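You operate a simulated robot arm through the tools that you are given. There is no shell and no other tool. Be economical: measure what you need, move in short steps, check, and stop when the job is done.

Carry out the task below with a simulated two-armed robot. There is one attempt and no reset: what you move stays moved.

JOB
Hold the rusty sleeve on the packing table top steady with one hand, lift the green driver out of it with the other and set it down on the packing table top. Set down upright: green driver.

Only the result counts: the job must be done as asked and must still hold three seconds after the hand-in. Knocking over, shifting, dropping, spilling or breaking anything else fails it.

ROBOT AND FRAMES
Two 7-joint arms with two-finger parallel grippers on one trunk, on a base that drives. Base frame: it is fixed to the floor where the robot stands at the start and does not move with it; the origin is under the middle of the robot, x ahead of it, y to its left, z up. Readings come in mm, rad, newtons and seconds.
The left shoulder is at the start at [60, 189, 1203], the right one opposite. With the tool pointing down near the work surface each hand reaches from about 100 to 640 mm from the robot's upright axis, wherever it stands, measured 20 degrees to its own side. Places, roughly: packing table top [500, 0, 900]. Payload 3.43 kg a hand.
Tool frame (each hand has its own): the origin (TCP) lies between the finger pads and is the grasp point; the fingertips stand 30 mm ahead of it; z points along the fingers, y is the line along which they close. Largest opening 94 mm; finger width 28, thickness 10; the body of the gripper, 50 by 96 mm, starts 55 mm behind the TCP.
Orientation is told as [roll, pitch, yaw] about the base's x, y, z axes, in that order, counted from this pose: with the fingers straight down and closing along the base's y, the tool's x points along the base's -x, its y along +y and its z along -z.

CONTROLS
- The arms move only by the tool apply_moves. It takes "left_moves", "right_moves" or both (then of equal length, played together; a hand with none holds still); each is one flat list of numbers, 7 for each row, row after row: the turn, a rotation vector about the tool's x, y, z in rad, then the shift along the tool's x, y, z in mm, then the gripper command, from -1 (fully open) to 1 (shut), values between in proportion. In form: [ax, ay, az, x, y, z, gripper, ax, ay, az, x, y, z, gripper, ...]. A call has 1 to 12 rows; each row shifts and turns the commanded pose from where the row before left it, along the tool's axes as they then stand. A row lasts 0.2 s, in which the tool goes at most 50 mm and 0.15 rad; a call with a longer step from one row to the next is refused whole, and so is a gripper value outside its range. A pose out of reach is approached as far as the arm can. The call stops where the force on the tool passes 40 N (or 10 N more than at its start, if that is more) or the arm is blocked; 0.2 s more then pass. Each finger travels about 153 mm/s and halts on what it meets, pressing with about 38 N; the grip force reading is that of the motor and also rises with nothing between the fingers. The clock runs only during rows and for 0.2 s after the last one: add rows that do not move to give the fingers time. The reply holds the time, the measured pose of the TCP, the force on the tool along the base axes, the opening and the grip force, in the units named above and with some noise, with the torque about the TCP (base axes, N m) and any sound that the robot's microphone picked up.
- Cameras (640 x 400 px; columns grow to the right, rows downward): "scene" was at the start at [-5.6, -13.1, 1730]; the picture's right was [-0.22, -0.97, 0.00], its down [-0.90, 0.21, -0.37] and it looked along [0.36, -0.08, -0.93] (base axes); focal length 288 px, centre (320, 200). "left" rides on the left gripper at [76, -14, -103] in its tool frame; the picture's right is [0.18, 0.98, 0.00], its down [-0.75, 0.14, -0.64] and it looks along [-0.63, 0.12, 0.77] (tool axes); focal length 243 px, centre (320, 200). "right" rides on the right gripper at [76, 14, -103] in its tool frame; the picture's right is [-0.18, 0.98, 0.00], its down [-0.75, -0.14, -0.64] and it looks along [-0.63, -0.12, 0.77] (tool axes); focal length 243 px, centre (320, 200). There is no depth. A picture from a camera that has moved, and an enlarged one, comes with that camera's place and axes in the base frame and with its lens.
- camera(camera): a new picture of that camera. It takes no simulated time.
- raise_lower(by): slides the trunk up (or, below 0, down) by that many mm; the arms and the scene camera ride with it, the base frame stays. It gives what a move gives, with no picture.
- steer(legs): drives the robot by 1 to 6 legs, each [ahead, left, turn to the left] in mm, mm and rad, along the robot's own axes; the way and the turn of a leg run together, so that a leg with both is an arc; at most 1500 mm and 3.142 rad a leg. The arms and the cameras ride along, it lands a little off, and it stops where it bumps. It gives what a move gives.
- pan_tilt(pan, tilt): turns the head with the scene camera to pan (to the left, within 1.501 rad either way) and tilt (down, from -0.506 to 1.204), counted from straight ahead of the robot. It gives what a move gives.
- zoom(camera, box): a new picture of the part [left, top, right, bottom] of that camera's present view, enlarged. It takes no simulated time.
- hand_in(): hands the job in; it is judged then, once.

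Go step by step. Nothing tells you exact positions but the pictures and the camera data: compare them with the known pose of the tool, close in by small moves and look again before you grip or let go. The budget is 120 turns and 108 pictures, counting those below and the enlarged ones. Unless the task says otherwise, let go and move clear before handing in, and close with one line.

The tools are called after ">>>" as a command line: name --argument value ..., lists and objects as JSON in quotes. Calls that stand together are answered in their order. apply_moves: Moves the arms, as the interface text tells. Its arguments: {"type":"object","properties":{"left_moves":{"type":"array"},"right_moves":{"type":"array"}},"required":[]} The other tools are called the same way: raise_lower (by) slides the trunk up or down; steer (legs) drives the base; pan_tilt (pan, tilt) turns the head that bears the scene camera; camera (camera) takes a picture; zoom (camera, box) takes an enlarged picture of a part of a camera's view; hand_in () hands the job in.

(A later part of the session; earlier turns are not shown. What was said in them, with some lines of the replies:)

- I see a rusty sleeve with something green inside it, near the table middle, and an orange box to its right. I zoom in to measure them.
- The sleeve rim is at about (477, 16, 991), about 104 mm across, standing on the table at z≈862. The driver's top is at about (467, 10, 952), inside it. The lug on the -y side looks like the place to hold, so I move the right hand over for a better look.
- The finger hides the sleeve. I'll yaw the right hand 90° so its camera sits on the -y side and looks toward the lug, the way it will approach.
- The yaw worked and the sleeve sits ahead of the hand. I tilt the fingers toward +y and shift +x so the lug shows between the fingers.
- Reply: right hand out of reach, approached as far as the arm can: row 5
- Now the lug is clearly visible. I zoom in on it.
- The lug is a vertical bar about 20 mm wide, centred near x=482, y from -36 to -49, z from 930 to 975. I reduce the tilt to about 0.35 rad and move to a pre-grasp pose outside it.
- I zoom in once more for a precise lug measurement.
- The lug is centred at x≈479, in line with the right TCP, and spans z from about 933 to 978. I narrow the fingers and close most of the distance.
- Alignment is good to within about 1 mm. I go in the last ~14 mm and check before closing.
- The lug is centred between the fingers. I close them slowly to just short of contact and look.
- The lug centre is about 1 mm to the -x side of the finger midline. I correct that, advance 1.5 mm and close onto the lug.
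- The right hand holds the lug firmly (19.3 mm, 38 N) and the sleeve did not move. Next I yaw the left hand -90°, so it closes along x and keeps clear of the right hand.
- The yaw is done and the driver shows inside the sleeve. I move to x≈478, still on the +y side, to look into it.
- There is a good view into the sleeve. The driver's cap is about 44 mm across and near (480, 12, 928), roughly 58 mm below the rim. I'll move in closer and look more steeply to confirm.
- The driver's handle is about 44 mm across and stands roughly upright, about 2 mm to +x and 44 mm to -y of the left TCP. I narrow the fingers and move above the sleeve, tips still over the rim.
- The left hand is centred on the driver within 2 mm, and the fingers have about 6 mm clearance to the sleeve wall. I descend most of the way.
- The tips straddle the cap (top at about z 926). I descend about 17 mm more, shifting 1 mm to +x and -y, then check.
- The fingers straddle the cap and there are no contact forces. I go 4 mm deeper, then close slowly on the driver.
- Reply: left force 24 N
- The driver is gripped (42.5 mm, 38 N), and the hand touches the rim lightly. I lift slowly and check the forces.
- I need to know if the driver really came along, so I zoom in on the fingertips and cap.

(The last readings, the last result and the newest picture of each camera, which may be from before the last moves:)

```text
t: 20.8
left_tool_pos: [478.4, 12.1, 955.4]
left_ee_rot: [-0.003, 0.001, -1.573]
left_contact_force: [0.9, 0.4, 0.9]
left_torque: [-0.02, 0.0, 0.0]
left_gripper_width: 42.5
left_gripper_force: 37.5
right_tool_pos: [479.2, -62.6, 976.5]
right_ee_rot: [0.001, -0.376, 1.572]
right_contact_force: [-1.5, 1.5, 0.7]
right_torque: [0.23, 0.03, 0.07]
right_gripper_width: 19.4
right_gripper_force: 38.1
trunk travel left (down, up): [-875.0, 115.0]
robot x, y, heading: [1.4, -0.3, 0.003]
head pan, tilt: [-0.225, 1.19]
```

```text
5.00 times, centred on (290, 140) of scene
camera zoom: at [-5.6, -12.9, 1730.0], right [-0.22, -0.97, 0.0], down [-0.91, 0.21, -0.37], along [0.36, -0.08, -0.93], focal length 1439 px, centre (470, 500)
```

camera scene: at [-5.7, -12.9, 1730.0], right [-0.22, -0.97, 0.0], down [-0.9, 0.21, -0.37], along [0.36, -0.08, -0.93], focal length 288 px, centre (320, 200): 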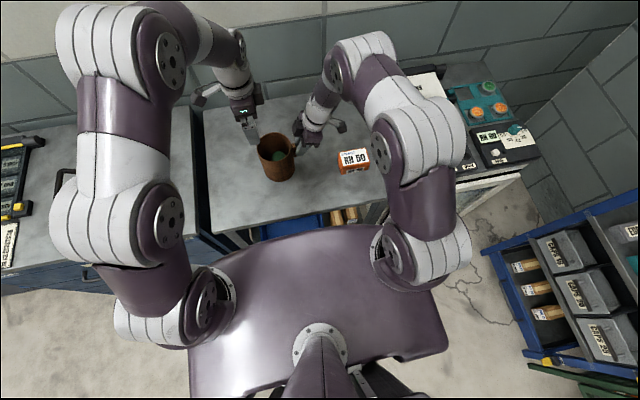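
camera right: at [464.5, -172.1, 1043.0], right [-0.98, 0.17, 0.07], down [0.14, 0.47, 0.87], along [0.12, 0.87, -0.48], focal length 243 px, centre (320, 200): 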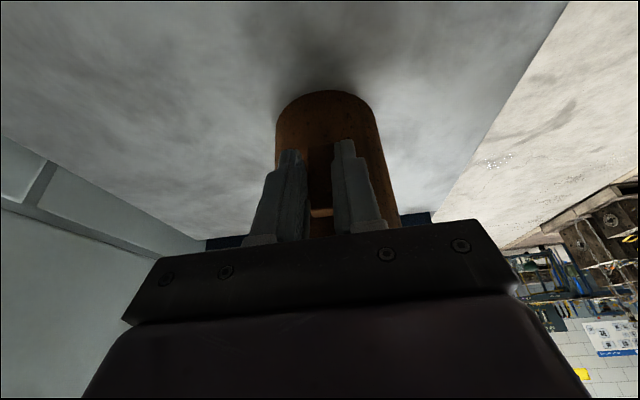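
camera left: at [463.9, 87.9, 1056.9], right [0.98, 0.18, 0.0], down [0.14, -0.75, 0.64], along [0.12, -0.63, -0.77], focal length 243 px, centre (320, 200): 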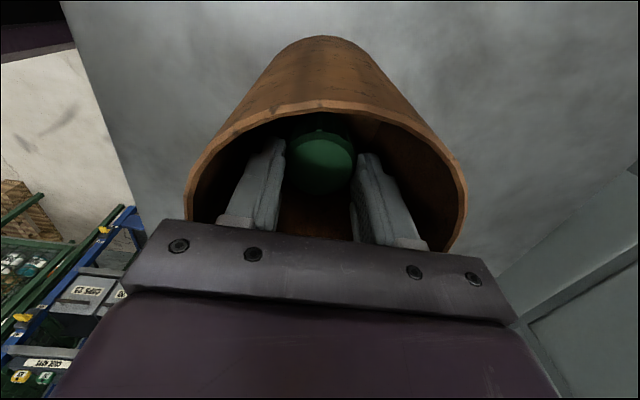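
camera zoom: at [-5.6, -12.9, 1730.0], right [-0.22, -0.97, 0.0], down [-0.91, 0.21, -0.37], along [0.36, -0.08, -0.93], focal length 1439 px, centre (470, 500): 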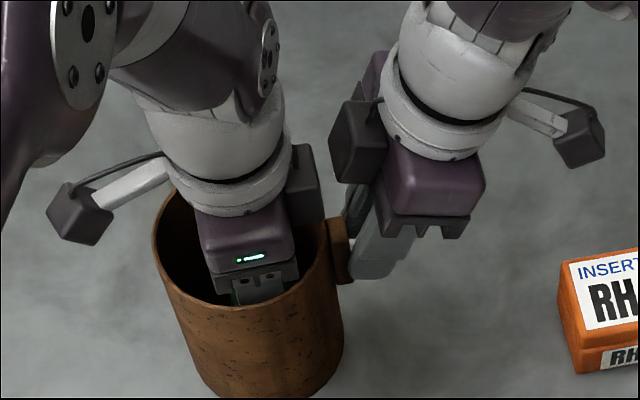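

The cap appears to have stayed at z≈924 while the fingers slid up it, so the tips now barely overlap it. I reopen, go back down until just touching the rim, and regrip with a zoomed check.

>>> apply_moves --left_moves '[0, 0, 0, 0, 0, 0, 0, 0, 0, 0, 0, 0, 0, -0.19, 0, 0, 0, 0, 0, 8, -0.19, 0, 0, 0, 0, 0, 4, -0.19, 0, 0, 0, 0, 0, 0, -0.19]'

>>> zoom --camera "left" --box '[250, 100, 390, 220]'

>>> zoom --camera "right" --box '[220, 80, 440, 250]'

```text
t: 22.0
left_tool_pos: [479.1, 11.6, 943.4]
left_ee_rot: [0.001, -0.001, -1.571]
left_contact_force: [4.3, 2.3, 1.4]
left_torque: [-0.05, 0.11, -0.01]
left_gripper_width: 54.0
left_gripper_force: 0.1
right_tool_pos: [479.0, -63.0, 975.9]
right_ee_rot: [0.001, -0.375, 1.569]
right_contact_force: [-2.4, -0.4, 1.0]
right_torque: [0.1, 0.04, 0.06]
right_gripper_width: 19.5
right_gripper_force: 38.3
trunk travel left (down, up): [-875.0, 115.0]
robot x, y, heading: [-0.3, 1.5, 0.004]
head pan, tilt: [-0.225, 1.19]
```

```text
3.33 times, centred on (320, 160) of left
camera zoom: at [464.3, 87.5, 1045.1], right [0.98, 0.18, 0.0], down [0.14, -0.75, 0.64], along [0.12, -0.63, -0.77], focal length 809 px, centre (320, 333)
```

zoom: 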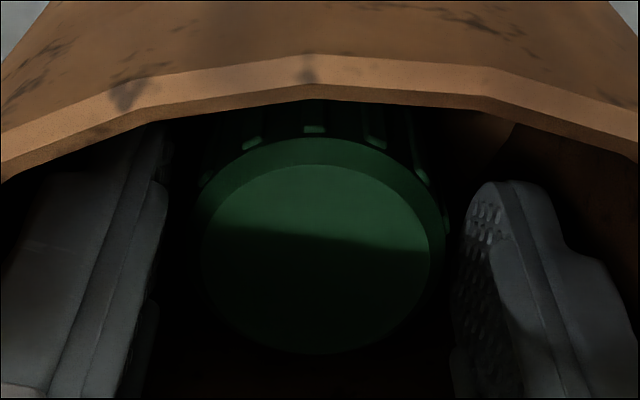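

```text
2.35 times, centred on (330, 165) of right
camera zoom: at [464.3, -171.9, 1043.0], right [-0.98, 0.17, 0.07], down [0.14, 0.47, 0.87], along [0.12, 0.87, -0.48], focal length 571 px, centre (296, 282)
```

zoom: 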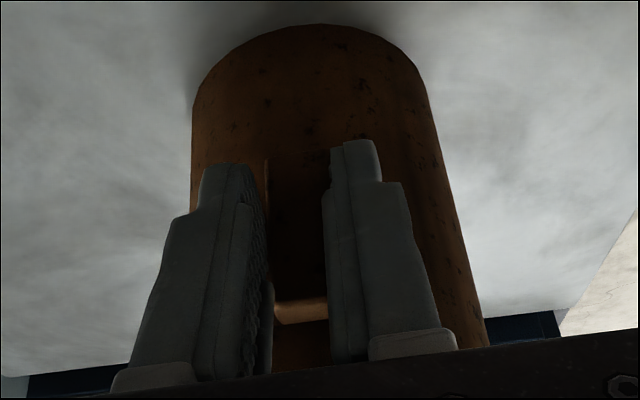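

The cap is still at about z 924. I lower a little until the hand touches, close, and lift only 3 mm to read the resistance.

>>> apply_moves --left_moves '[0, 0, 0, 0, 0, 3, -0.15, 0, 0, 0, 0, 0, 0, 0, 0, 0, 0, 0, 0, 0, 0.1, 0, 0, 0, 0, 0, 0, 0.3, 0, 0, 0, 0, 0, 0, 1, 0, 0, 0, 0, 0, 0, 1, 0, 0, 0, 0, 0, -3, 1]'

>>> zoom --camera "left" --box '[250, 100, 390, 220]'

```text
t: 23.6
left_tool_pos: [479.2, 11.8, 943.5]
left_ee_rot: [0.0, 0.0, -1.571]
left_contact_force: [0.1, 0.1, -1.0]
left_torque: [-0.01, -0.01, 0.0]
left_gripper_width: 42.5
left_gripper_force: 37.8
right_tool_pos: [479.8, -64.2, 975.5]
right_ee_rot: [0.001, -0.375, 1.571]
right_contact_force: [-1.0, 0.4, 0.7]
right_torque: [-0.03, -0.01, 0.02]
right_gripper_width: 19.5
right_gripper_force: 38.3
trunk travel left (down, up): [-875.0, 115.0]
robot x, y, heading: [0.6, 2.0, -0.002]
head pan, tilt: [-0.225, 1.19]
```

```text
3.33 times, centred on (320, 160) of left
camera zoom: at [464.4, 88.5, 1045.3], right [0.98, 0.18, 0.0], down [0.14, -0.75, 0.64], along [0.12, -0.63, -0.77], focal length 809 px, centre (320, 333)
```

zoom: 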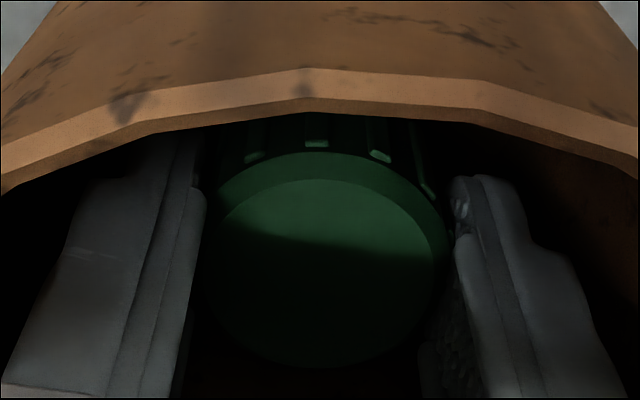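

The fingers overlap the cap by about 18–20 mm and show no resistance. I lift 8 mm and check whether the cap keeps its place between the fingers.

>>> apply_moves --left_moves '[0, 0, 0, 0, 0, -4, 1, 0, 0, 0, 0, 0, -4, 1]'

>>> zoom --camera "left" --box '[250, 100, 390, 220]'

```text
t: 24.2
left_tool_pos: [478.7, 13.2, 952.4]
left_ee_rot: [-0.001, -0.002, -1.572]
left_contact_force: [0.0, 0.5, -1.7]
left_torque: [0.0, -0.02, 0.01]
left_gripper_width: 43.1
left_gripper_force: 37.8
right_tool_pos: [478.8, -63.3, 975.8]
right_ee_rot: [0.0, -0.376, 1.57]
right_contact_force: [-1.2, -0.7, 0.6]
right_torque: [0.0, -0.01, 0.02]
right_gripper_width: 19.5
right_gripper_force: 37.8
trunk travel left (down, up): [-875.0, 115.0]
robot x, y, heading: [-1.1, -1.4, 0.0]
head pan, tilt: [-0.225, 1.19]
```

```text
3.33 times, centred on (320, 160) of left
camera zoom: at [464.6, 89.4, 1053.4], right [0.98, 0.18, 0.0], down [0.14, -0.75, 0.64], along [0.12, -0.63, -0.77], focal length 809 px, centre (320, 333)
```

zoom: 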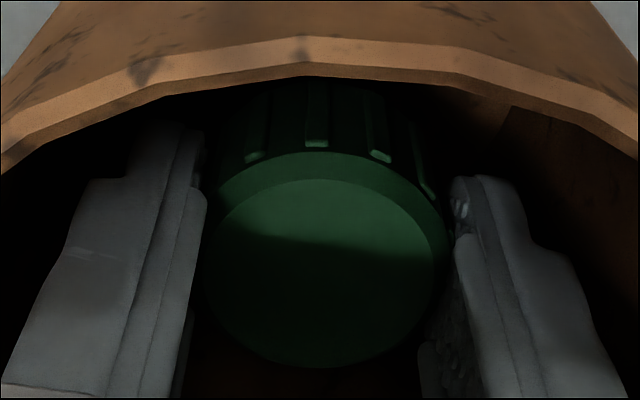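

The cap stayed fixed between the fingers, so the driver is rising with the hand. I keep lifting straight up.

>>> apply_moves --left_moves '[0, 0, 0, 0, 0, -8, 1, 0, 0, 0, 0, 0, -12, 1, 0, 0, 0, 0, 0, -12, 1, 0, 0, 0, 0, 0, -12, 1, 0, 0, 0, 0, 0, -12, 1, 0, 0, 0, 0, 0, -12, 1]'

>>> camera --camera "left"

>>> zoom --camera "scene" --box '[230, 80, 350, 180]'

```text
t: 25.6
left_tool_pos: [478.8, 13.9, 1018.1]
left_ee_rot: [0.0, 0.0, -1.571]
left_contact_force: [-0.4, -0.2, -0.9]
left_torque: [-0.04, 0.0, -0.01]
left_gripper_width: 42.9
left_gripper_force: 37.8
right_tool_pos: [480.3, -63.1, 976.6]
right_ee_rot: [0.0, -0.376, 1.569]
right_contact_force: [-1.0, 0.1, 1.4]
right_torque: [0.0, 0.01, 0.0]
right_gripper_width: 19.4
right_gripper_force: 38.0
trunk travel left (down, up): [-875.0, 115.0]
robot x, y, heading: [3.1, 3.0, 0.001]
head pan, tilt: [-0.225, 1.19]
```

```text
63 pictures are left
camera left: at [464.1, 89.5, 1120.2], right [0.98, 0.18, 0.0], down [0.14, -0.75, 0.64], along [0.12, -0.63, -0.77], focal length 243 px, centre (320, 200)
```

left: 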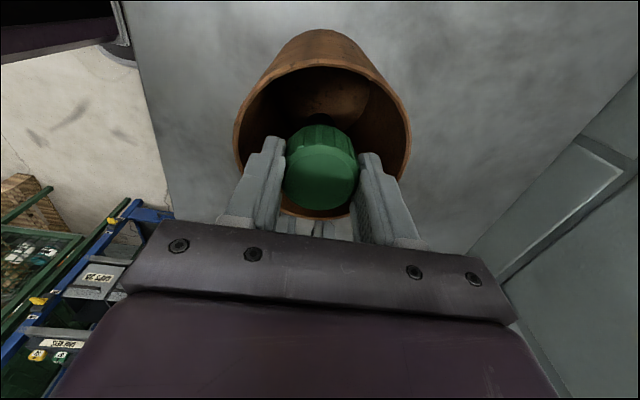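

```text
4.00 times, centred on (290, 130) of scene
camera zoom: at [-5.7, -13.0, 1729.9], right [-0.22, -0.97, 0.0], down [-0.9, 0.21, -0.37], along [0.36, -0.08, -0.93], focal length 1151 px, centre (440, 480)
```

zoom: 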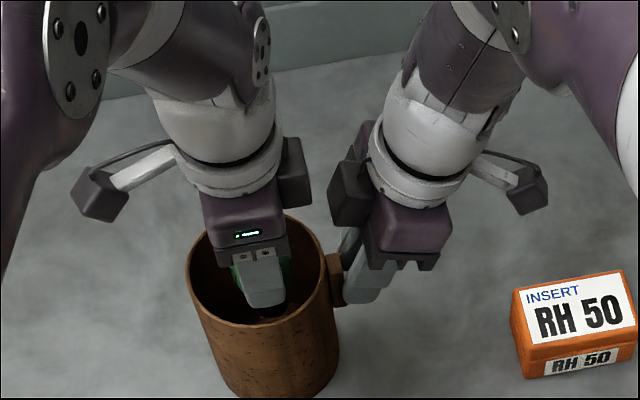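

The driver is coming out cleanly. I lift further until it is clear of the rim.

>>> apply_moves --left_moves '[0, 0, 0, 0, 0, -14, 1, 0, 0, 0, 0, 0, -14, 1, 0, 0, 0, 0, 0, -14, 1, 0, 0, 0, 0, 0, -14, 1, 0, 0, 0, 0, 0, -14, 1, 0, 0, 0, 0, 0, -14, 1, 0, 0, 0, 0, 0, -10, 1]'

>>> camera --camera "left"

>>> camera --camera "right"

>>> zoom --camera "scene" --box '[220, 80, 340, 190]'

```text
t: 27.2
left_tool_pos: [478.2, 10.4, 1113.6]
left_ee_rot: [-0.002, -0.001, -1.571]
left_contact_force: [0.6, 0.1, -0.5]
left_torque: [0.03, -0.02, 0.01]
left_gripper_width: 42.5
left_gripper_force: 38.2
right_tool_pos: [479.9, -62.5, 975.3]
right_ee_rot: [0.001, -0.375, 1.572]
right_contact_force: [-0.9, -0.6, 0.9]
right_torque: [0.0, -0.06, -0.03]
right_gripper_width: 19.6
right_gripper_force: 37.9
trunk travel left (down, up): [-875.0, 115.0]
robot x, y, heading: [-2.9, 5.6, -0.0]
head pan, tilt: [-0.225, 1.19]
```

```text
61 pictures are left
camera left: at [464.1, 87.0, 1216.3], right [0.98, 0.18, 0.0], down [0.14, -0.75, 0.64], along [0.12, -0.63, -0.77], focal length 243 px, centre (320, 200)
```

left: 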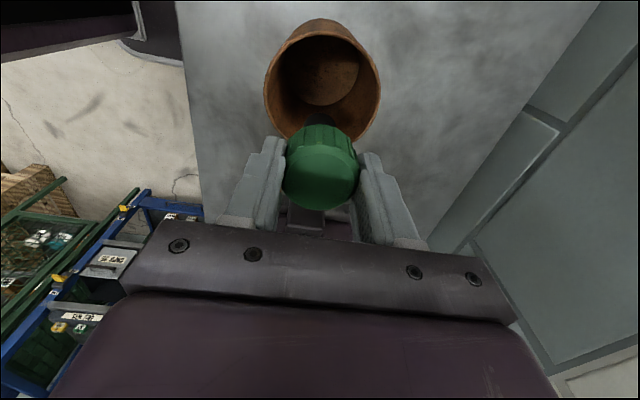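

```text
60 pictures are left
camera right: at [464.5, -172.0, 1043.0], right [-0.98, 0.17, 0.07], down [0.14, 0.47, 0.87], along [0.12, 0.87, -0.48], focal length 243 px, centre (320, 200)
```

right: 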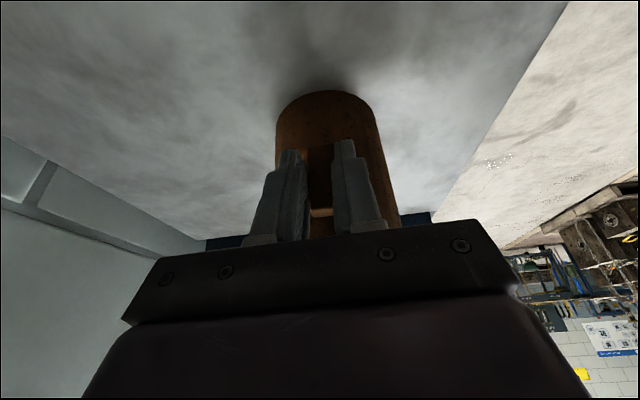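

```text
3.64 times, centred on (280, 135) of scene
camera zoom: at [-5.7, -13.1, 1730.0], right [-0.22, -0.97, 0.0], down [-0.9, 0.21, -0.37], along [0.36, -0.08, -0.93], focal length 1046 px, centre (466, 436)
```

zoom: 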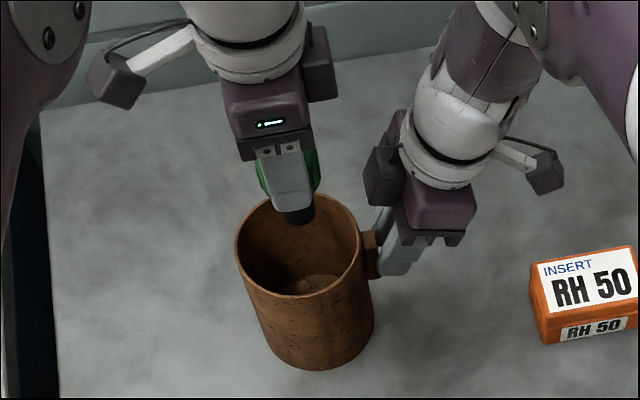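

The driver is fully out: a green handle with a narrower black foot, about 64 mm long. I carry it +y to the free area around (455, 155), then look for anything below it.

>>> apply_moves --left_moves '[0, 0, 0, 20, -3, 0, 1, 0, 0, 0, 30, -5, 0, 1, 0, 0, 0, 30, -5, 0, 1, 0, 0, 0, 30, -5, 0, 1, 0, 0, 0, 30, -5, 0, 1, 0, 0, 0, 5, 0, 0, 1, 0, 0, 0, 0, 0, 20, 1, 0, 0, 0, 0, 0, 30, 1, 0, 0, 0, 0, 0, 30, 1, 0, 0, 0, 0, 0, 20, 1, 0, 0, 0, 0, 0, 0, 1]'

>>> camera --camera "left"

>>> camera --camera "scene"

>>> zoom --camera "scene" --box '[180, 90, 300, 190]'

```text
t: 29.6
left_tool_pos: [455.0, 156.6, 1014.1]
left_ee_rot: [0.001, 0.001, -1.571]
left_contact_force: [-0.3, -1.1, -0.8]
left_torque: [0.05, -0.06, 0.0]
left_gripper_width: 42.4
left_gripper_force: 37.1
right_tool_pos: [479.2, -63.5, 975.4]
right_ee_rot: [-0.001, -0.376, 1.57]
right_contact_force: [-0.9, 0.4, 1.7]
right_torque: [0.02, 0.02, 0.02]
right_gripper_width: 19.5
right_gripper_force: 38.6
trunk travel left (down, up): [-875.0, 115.0]
robot x, y, heading: [-2.6, -1.8, -0.006]
head pan, tilt: [-0.225, 1.19]
```

```text
58 pictures are left
camera left: at [440.4, 233.0, 1115.1], right [0.98, 0.18, 0.0], down [0.14, -0.75, 0.64], along [0.12, -0.63, -0.77], focal length 243 px, centre (320, 200)
```

left: 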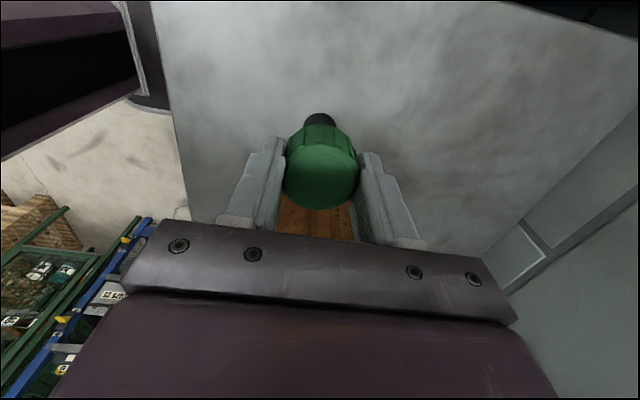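

```text
57 pictures are left
camera scene: at [-5.8, -13.0, 1730.0], right [-0.22, -0.97, 0.0], down [-0.9, 0.21, -0.37], along [0.36, -0.08, -0.93], focal length 288 px, centre (320, 200)
```

scene: 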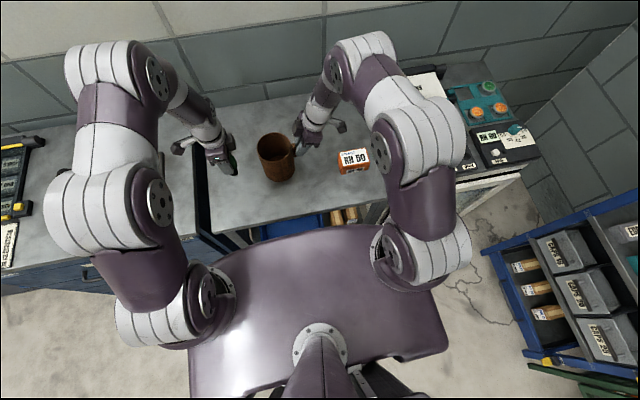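

```text
4.00 times, centred on (240, 140) of scene
camera zoom: at [-5.8, -13.0, 1730.0], right [-0.22, -0.97, 0.0], down [-0.9, 0.21, -0.37], along [0.36, -0.08, -0.93], focal length 1151 px, centre (640, 440)
```

zoom: 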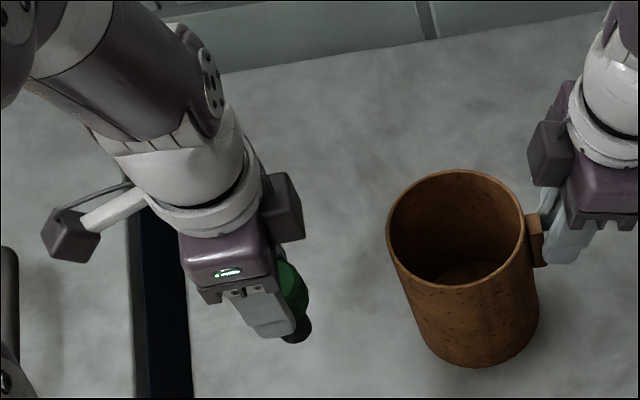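

The driver hangs upright over clear table, about 100 mm from the edge. I lower it to just above the table.

>>> apply_moves --left_moves '[0, 0, 0, 0, 0, 20, 1, 0, 0, 0, 0, 0, 20, 1, 0, 0, 0, 0, 0, 15, 1, 0, 0, 0, 0, 0, 8, 1, 0, 0, 0, 0, 0, 0, 1]'

>>> zoom --camera "left" --box '[240, 80, 400, 220]'

>>> zoom --camera "scene" --box '[180, 110, 300, 190]'

```text
t: 30.8
left_tool_pos: [456.5, 154.8, 949.8]
left_ee_rot: [0.0, 0.0, -1.572]
left_contact_force: [0.3, 0.1, -1.2]
left_torque: [0.02, 0.0, 0.06]
left_gripper_width: 42.5
left_gripper_force: 38.2
right_tool_pos: [479.4, -62.4, 975.7]
right_ee_rot: [0.0, -0.375, 1.571]
right_contact_force: [-0.5, 0.1, 0.7]
right_torque: [-0.01, 0.02, 0.03]
right_gripper_width: 19.6
right_gripper_force: 38.1
trunk travel left (down, up): [-875.0, 115.0]
robot x, y, heading: [-1.1, -0.6, -0.001]
head pan, tilt: [-0.225, 1.19]
```

```text
2.86 times, centred on (320, 150) of left
camera zoom: at [441.6, 230.6, 1051.8], right [0.98, 0.18, 0.0], down [0.14, -0.75, 0.64], along [0.12, -0.63, -0.77], focal length 693 px, centre (320, 343)
```

zoom: 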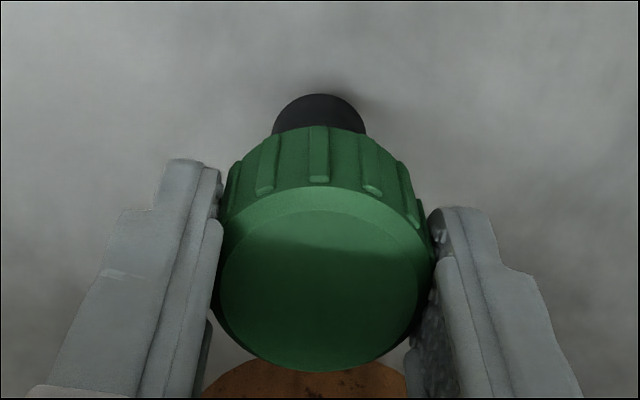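

```text
5.00 times, centred on (240, 150) of scene
camera zoom: at [-5.8, -13.0, 1730.0], right [-0.22, -0.97, 0.0], down [-0.9, 0.21, -0.37], along [0.36, -0.08, -0.93], focal length 1439 px, centre (720, 450)
```

zoom: 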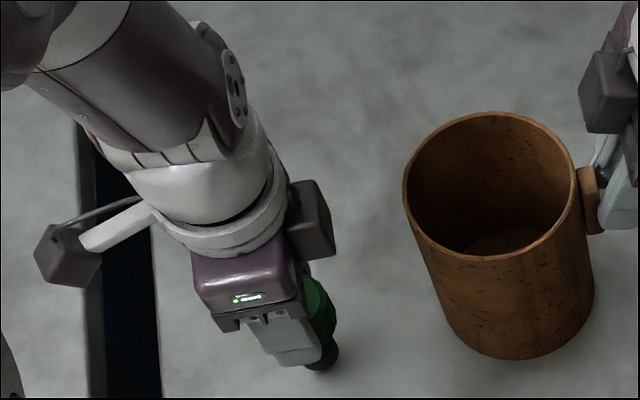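

The foot is nearly on the table. I lower in small steps and watch the force.

>>> apply_moves --left_moves '[0, 0, 0, 0, 0, 2, 1, 0, 0, 0, 0, 0, 2, 1, 0, 0, 0, 0, 0, 2, 1]'

```text
t: 31.6
left_tool_pos: [455.2, 157.9, 943.6]
left_ee_rot: [-0.001, -0.001, -1.571]
left_contact_force: [0.5, -0.3, -1.1]
left_torque: [-0.02, 0.01, -0.01]
left_gripper_width: 42.5
left_gripper_force: 38.0
right_tool_pos: [480.3, -63.2, 976.1]
right_ee_rot: [0.001, -0.376, 1.571]
right_contact_force: [-1.1, -0.5, 1.1]
right_torque: [-0.01, 0.0, 0.03]
right_gripper_width: 19.5
right_gripper_force: 38.4
trunk travel left (down, up): [-875.0, 115.0]
robot x, y, heading: [1.0, -0.4, 0.001]
head pan, tilt: [-0.225, 1.19]
```

No contact yet, so I continue down.

>>> apply_moves --left_moves '[0, 0, 0, 0, 0, 1.5, 1, 0, 0, 0, 0, 0, 1.5, 1]'

>>> zoom --camera "left" --box '[240, 80, 400, 220]'

```text
t: 32.2
left_tool_pos: [455.8, 155.5, 939.7]
left_ee_rot: [0.0, 0.0, -1.571]
left_contact_force: [-0.6, 0.3, -0.6]
left_torque: [0.01, -0.02, 0.03]
left_gripper_width: 42.8
left_gripper_force: 37.8
right_tool_pos: [478.1, -62.6, 974.5]
right_ee_rot: [0.001, -0.374, 1.57]
right_contact_force: [-0.3, -1.1, -0.2]
right_torque: [0.04, 0.01, 0.02]
right_gripper_width: 19.1
right_gripper_force: 38.0
trunk travel left (down, up): [-875.0, 115.0]
robot x, y, heading: [0.2, 0.6, -0.002]
head pan, tilt: [-0.225, 1.19]
```

```text
2.86 times, centred on (320, 150) of left
camera zoom: at [440.7, 233.1, 1041.6], right [0.98, 0.18, 0.0], down [0.14, -0.75, 0.64], along [0.12, -0.63, -0.77], focal length 693 px, centre (320, 343)
```

zoom: 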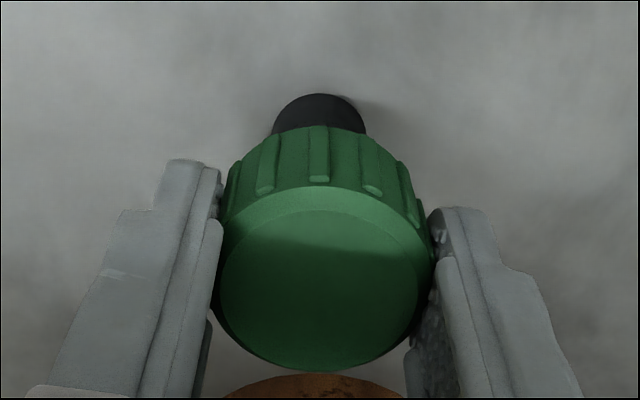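

Still no contact force. I go down another 3 mm in 1 mm steps.

>>> apply_moves --left_moves '[0, 0, 0, 0, 0, 1, 1, 0, 0, 0, 0, 0, 1, 1, 0, 0, 0, 0, 0, 1, 1]'

```text
t: 33.0
left_tool_pos: [455.4, 158.4, 937.9]
left_ee_rot: [0.001, 0.0, -1.571]
left_contact_force: [-0.8, 0.5, -1.0]
left_torque: [0.02, 0.01, 0.02]
left_gripper_width: 42.8
left_gripper_force: 38.2
right_tool_pos: [479.6, -63.4, 976.2]
right_ee_rot: [-0.001, -0.375, 1.572]
right_contact_force: [-1.6, -1.3, 1.0]
right_torque: [0.01, 0.03, 0.01]
right_gripper_width: 19.3
right_gripper_force: 38.1
trunk travel left (down, up): [-875.0, 115.0]
robot x, y, heading: [0.2, -2.3, 0.004]
head pan, tilt: [-0.225, 1.19]
```

No contact yet, which fits the sleeve having a floor a few mm thick. I continue.

>>> apply_moves --left_moves '[0, 0, 0, 0, 0, 1, 1, 0, 0, 0, 0, 0, 1, 1]'

>>> zoom --camera "left" --box '[270, 70, 370, 150]'

```text
t: 33.6
left_tool_pos: [455.2, 157.4, 937.7]
left_ee_rot: [0.0, 0.0, -1.57]
left_contact_force: [-0.2, 4.1, 9.1]
left_torque: [0.26, 0.09, 0.0]
left_gripper_width: 42.9
left_gripper_force: 38.3
right_tool_pos: [477.6, -63.0, 975.1]
right_ee_rot: [0.0, -0.376, 1.571]
right_contact_force: [0.7, 0.1, 0.1]
right_torque: [-0.25, 0.03, -0.01]
right_gripper_width: 19.6
right_gripper_force: 38.1
trunk travel left (down, up): [-875.0, 115.0]
robot x, y, heading: [1.7, -0.9, -0.003]
head pan, tilt: [-0.225, 1.19]
```

```text
5.00 times, centred on (320, 110) of left
camera zoom: at [441.0, 233.6, 1038.7], right [0.98, 0.18, 0.0], down [0.14, -0.75, 0.64], along [0.12, -0.63, -0.77], focal length 1213 px, centre (320, 650)
```

zoom: 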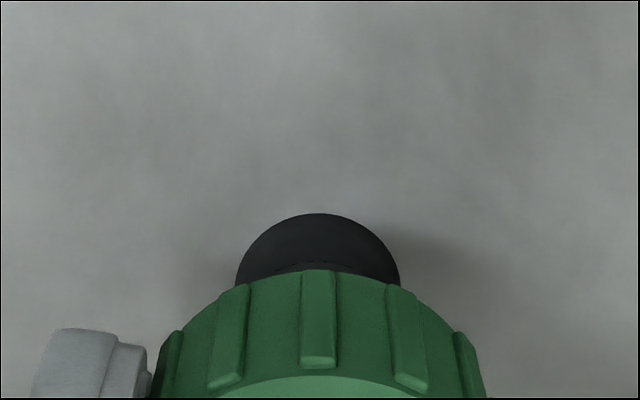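

Contact: 9 N upward, with the driver standing on the table. I release gradually.

>>> apply_moves --left_moves '[0, 0, 0, 0, 0, -0.5, 0.5, 0, 0, 0, 0, 0, 0, 0.2, 0, 0, 0, 0, 0, 0, 0.08, 0, 0, 0, 0, 0, 0, 0.02, 0, 0, 0, 0, 0, 0, -0.1, 0, 0, 0, 0, 0, 0, -0.3, 0, 0, 0, 0, 0, 0, -0.5, 0, 0, 0, 0, 0, 0, -0.5]'

>>> camera --camera "left"

```text
t: 35.4
left_tool_pos: [455.4, 158.4, 936.8]
left_ee_rot: [0.001, 0.0, -1.57]
left_contact_force: [-0.4, 0.3, -0.2]
left_torque: [-0.02, 0.02, 0.01]
left_gripper_width: 70.6
left_gripper_force: 0.0
right_tool_pos: [480.6, -64.3, 976.7]
right_ee_rot: [0.0, -0.374, 1.57]
right_contact_force: [1.5, -0.9, 0.1]
right_torque: [0.02, 0.03, -0.02]
right_gripper_width: 19.4
right_gripper_force: 38.4
trunk travel left (down, up): [-875.0, 115.0]
robot x, y, heading: [1.3, 3.1, 0.002]
head pan, tilt: [-0.225, 1.19]
```

```text
51 pictures are left
camera left: at [440.2, 233.5, 1038.5], right [0.98, 0.18, 0.0], down [0.14, -0.75, 0.64], along [0.12, -0.63, -0.77], focal length 243 px, centre (320, 200)
```

left: 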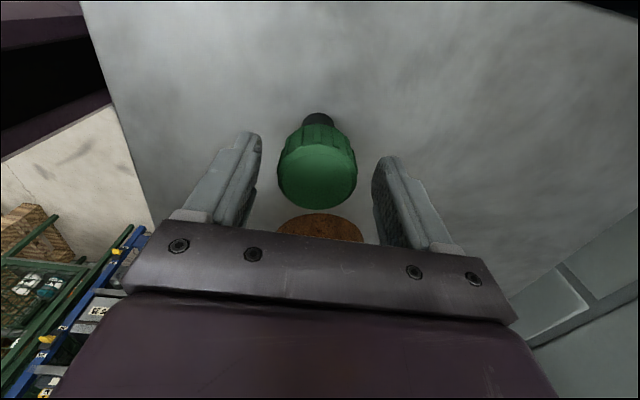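

The driver stands free. I raise the left hand straight up, and open the right fingers gently before backing away from the lug.

>>> apply_moves --left_moves '[0, 0, 0, 0, 0, -10, -0.5, 0, 0, 0, 0, 0, -20, -0.5, 0, 0, 0, 0, 0, -30, -0.5, 0, 0, 0, 0, 0, -40, -0.5, 0, 0, 0, 0, 0, -40, -0.5, 0, 0, 0, 0, 0, -20, -0.5]'

>>> apply_moves --right_moves '[0, 0, 0, 0, 0, 0, 0.7, 0, 0, 0, 0, 0, 0, 0.6, 0, 0, 0, 0, 0, 0, 0.5, 0, 0, 0, 0, 0, 0, 0.3, 0, 0, 0, 0, 0, 0, 0, 0, 0, 0, 0, 0, 0, -0.06, 0, 0, 0, 0, 0, 0, -0.06]'

>>> camera --camera "scene"

>>> zoom --camera "right" --box '[220, 80, 440, 250]'

```text
t: 36.8
left_tool_pos: [458.2, 156.2, 1097.7]
left_ee_rot: [-0.001, -0.001, -1.569]
left_contact_force: [-0.2, 0.5, 0.3]
left_torque: [0.04, 0.03, 0.0]
left_gripper_width: 70.3
left_gripper_force: 0.0
right_tool_pos: [478.9, -62.4, 974.7]
right_ee_rot: [-0.001, -0.375, 1.571]
right_contact_force: [-0.4, -1.0, 2.0]
right_torque: [-0.01, -0.04, -0.04]
right_gripper_width: 19.4
right_gripper_force: 38.3
trunk travel left (down, up): [-875.0, 115.0]
robot x, y, heading: [-2.8, -1.7, 0.003]
head pan, tilt: [-0.225, 1.19]
```

```text
t: 38.4
left_tool_pos: [459.3, 157.5, 1098.1]
left_ee_rot: [0.0, -0.001, -1.572]
left_contact_force: [0.4, -0.2, 0.4]
left_torque: [0.03, 0.02, 0.0]
left_gripper_width: 70.7
left_gripper_force: 0.0
right_tool_pos: [478.6, -63.0, 975.1]
right_ee_rot: [0.0, -0.376, 1.57]
right_contact_force: [-0.2, 0.0, 1.0]
right_torque: [0.01, -0.01, -0.02]
right_gripper_width: 49.8
right_gripper_force: 0.0
trunk travel left (down, up): [-875.0, 115.0]
robot x, y, heading: [-2.6, 3.4, 0.002]
head pan, tilt: [-0.225, 1.19]
```

```text
50 pictures are left
camera scene: at [-5.6, -13.0, 1730.0], right [-0.22, -0.97, 0.0], down [-0.9, 0.21, -0.37], along [0.36, -0.08, -0.93], focal length 288 px, centre (320, 200)
```

scene: 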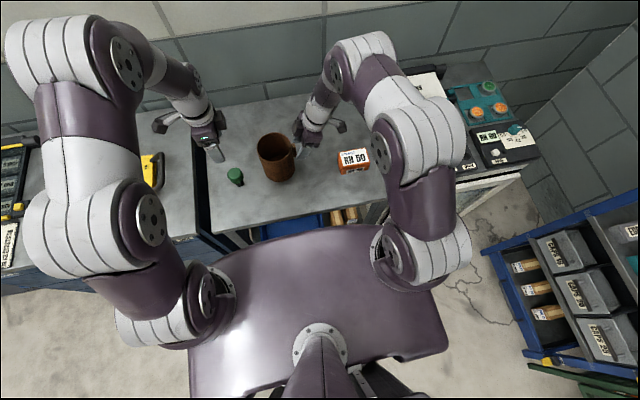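

```text
2.35 times, centred on (330, 165) of right
camera zoom: at [464.5, -172.0, 1043.0], right [-0.98, 0.17, 0.07], down [0.14, 0.47, 0.87], along [0.12, 0.87, -0.48], focal length 571 px, centre (296, 282)
```

zoom: 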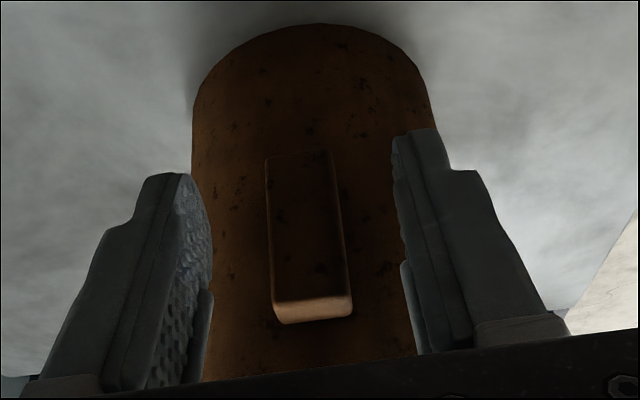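

The driver stands upright and the sleeve is released in place. I back the right hand away along its approach path.

>>> apply_moves --right_moves '[0, 0, 0, 4, 0, -10, -0.06, 0, 0, 0, 8, 0, -20, -0.06, 0, 0, 0, 15, 0, -30, -0.06, 0, 0, 0, 15, 0, -35, -0.06, 0, 0, 0, 0, 0, 0, -0.06, 0, 0, 0, 0, 0, 0, -0.06]'

>>> zoom --camera "scene" --box '[200, 110, 380, 210]'

>>> camera --camera "left"

```text
t: 39.8
left_tool_pos: [459.6, 155.5, 1098.6]
left_ee_rot: [0.0, 0.001, -1.573]
left_contact_force: [0.2, -0.4, 0.1]
left_torque: [0.01, -0.03, -0.04]
left_gripper_width: 70.3
left_gripper_force: 0.1
right_tool_pos: [477.3, -138.3, 1047.1]
right_ee_rot: [0.001, -0.376, 1.572]
right_contact_force: [0.0, -0.7, -0.4]
right_torque: [-0.01, 0.03, -0.02]
right_gripper_width: 49.8
right_gripper_force: 0.1
trunk travel left (down, up): [-875.0, 115.0]
robot x, y, heading: [1.3, 0.9, -0.005]
head pan, tilt: [-0.225, 1.19]
```

```text
3.56 times, centred on (290, 160) of scene
camera zoom: at [-5.6, -13.0, 1730.0], right [-0.22, -0.97, 0.0], down [-0.9, 0.21, -0.37], along [0.36, -0.08, -0.93], focal length 1023 px, centre (427, 342)
```

zoom: 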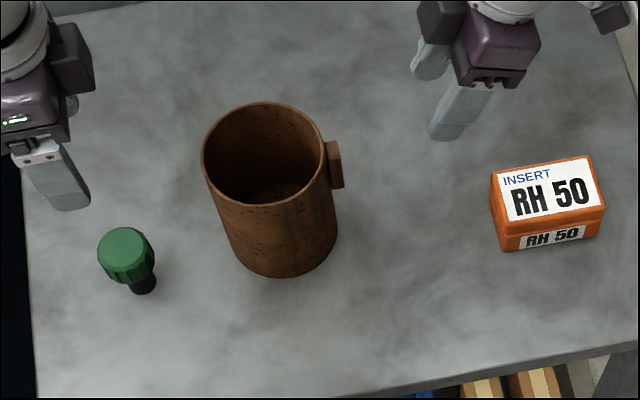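

```text
47 pictures are left
camera left: at [444.3, 232.6, 1199.6], right [0.98, 0.18, 0.0], down [0.14, -0.75, 0.64], along [0.12, -0.63, -0.77], focal length 243 px, centre (320, 200)
```

left: 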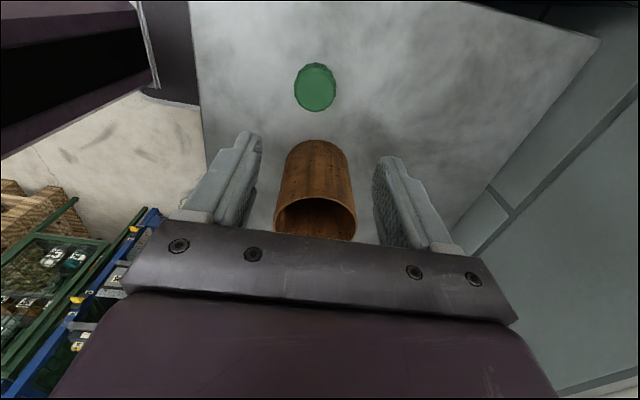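

The driver stands upright on the table, the sleeve and box are where they were, and both hands are clear. I hand it in.

>>> hand_in

```text
The job is handed in.
```

The green driver is out of the rusty sleeve and standing upright on the packing table top; the sleeve stayed in place and both hands are clear.
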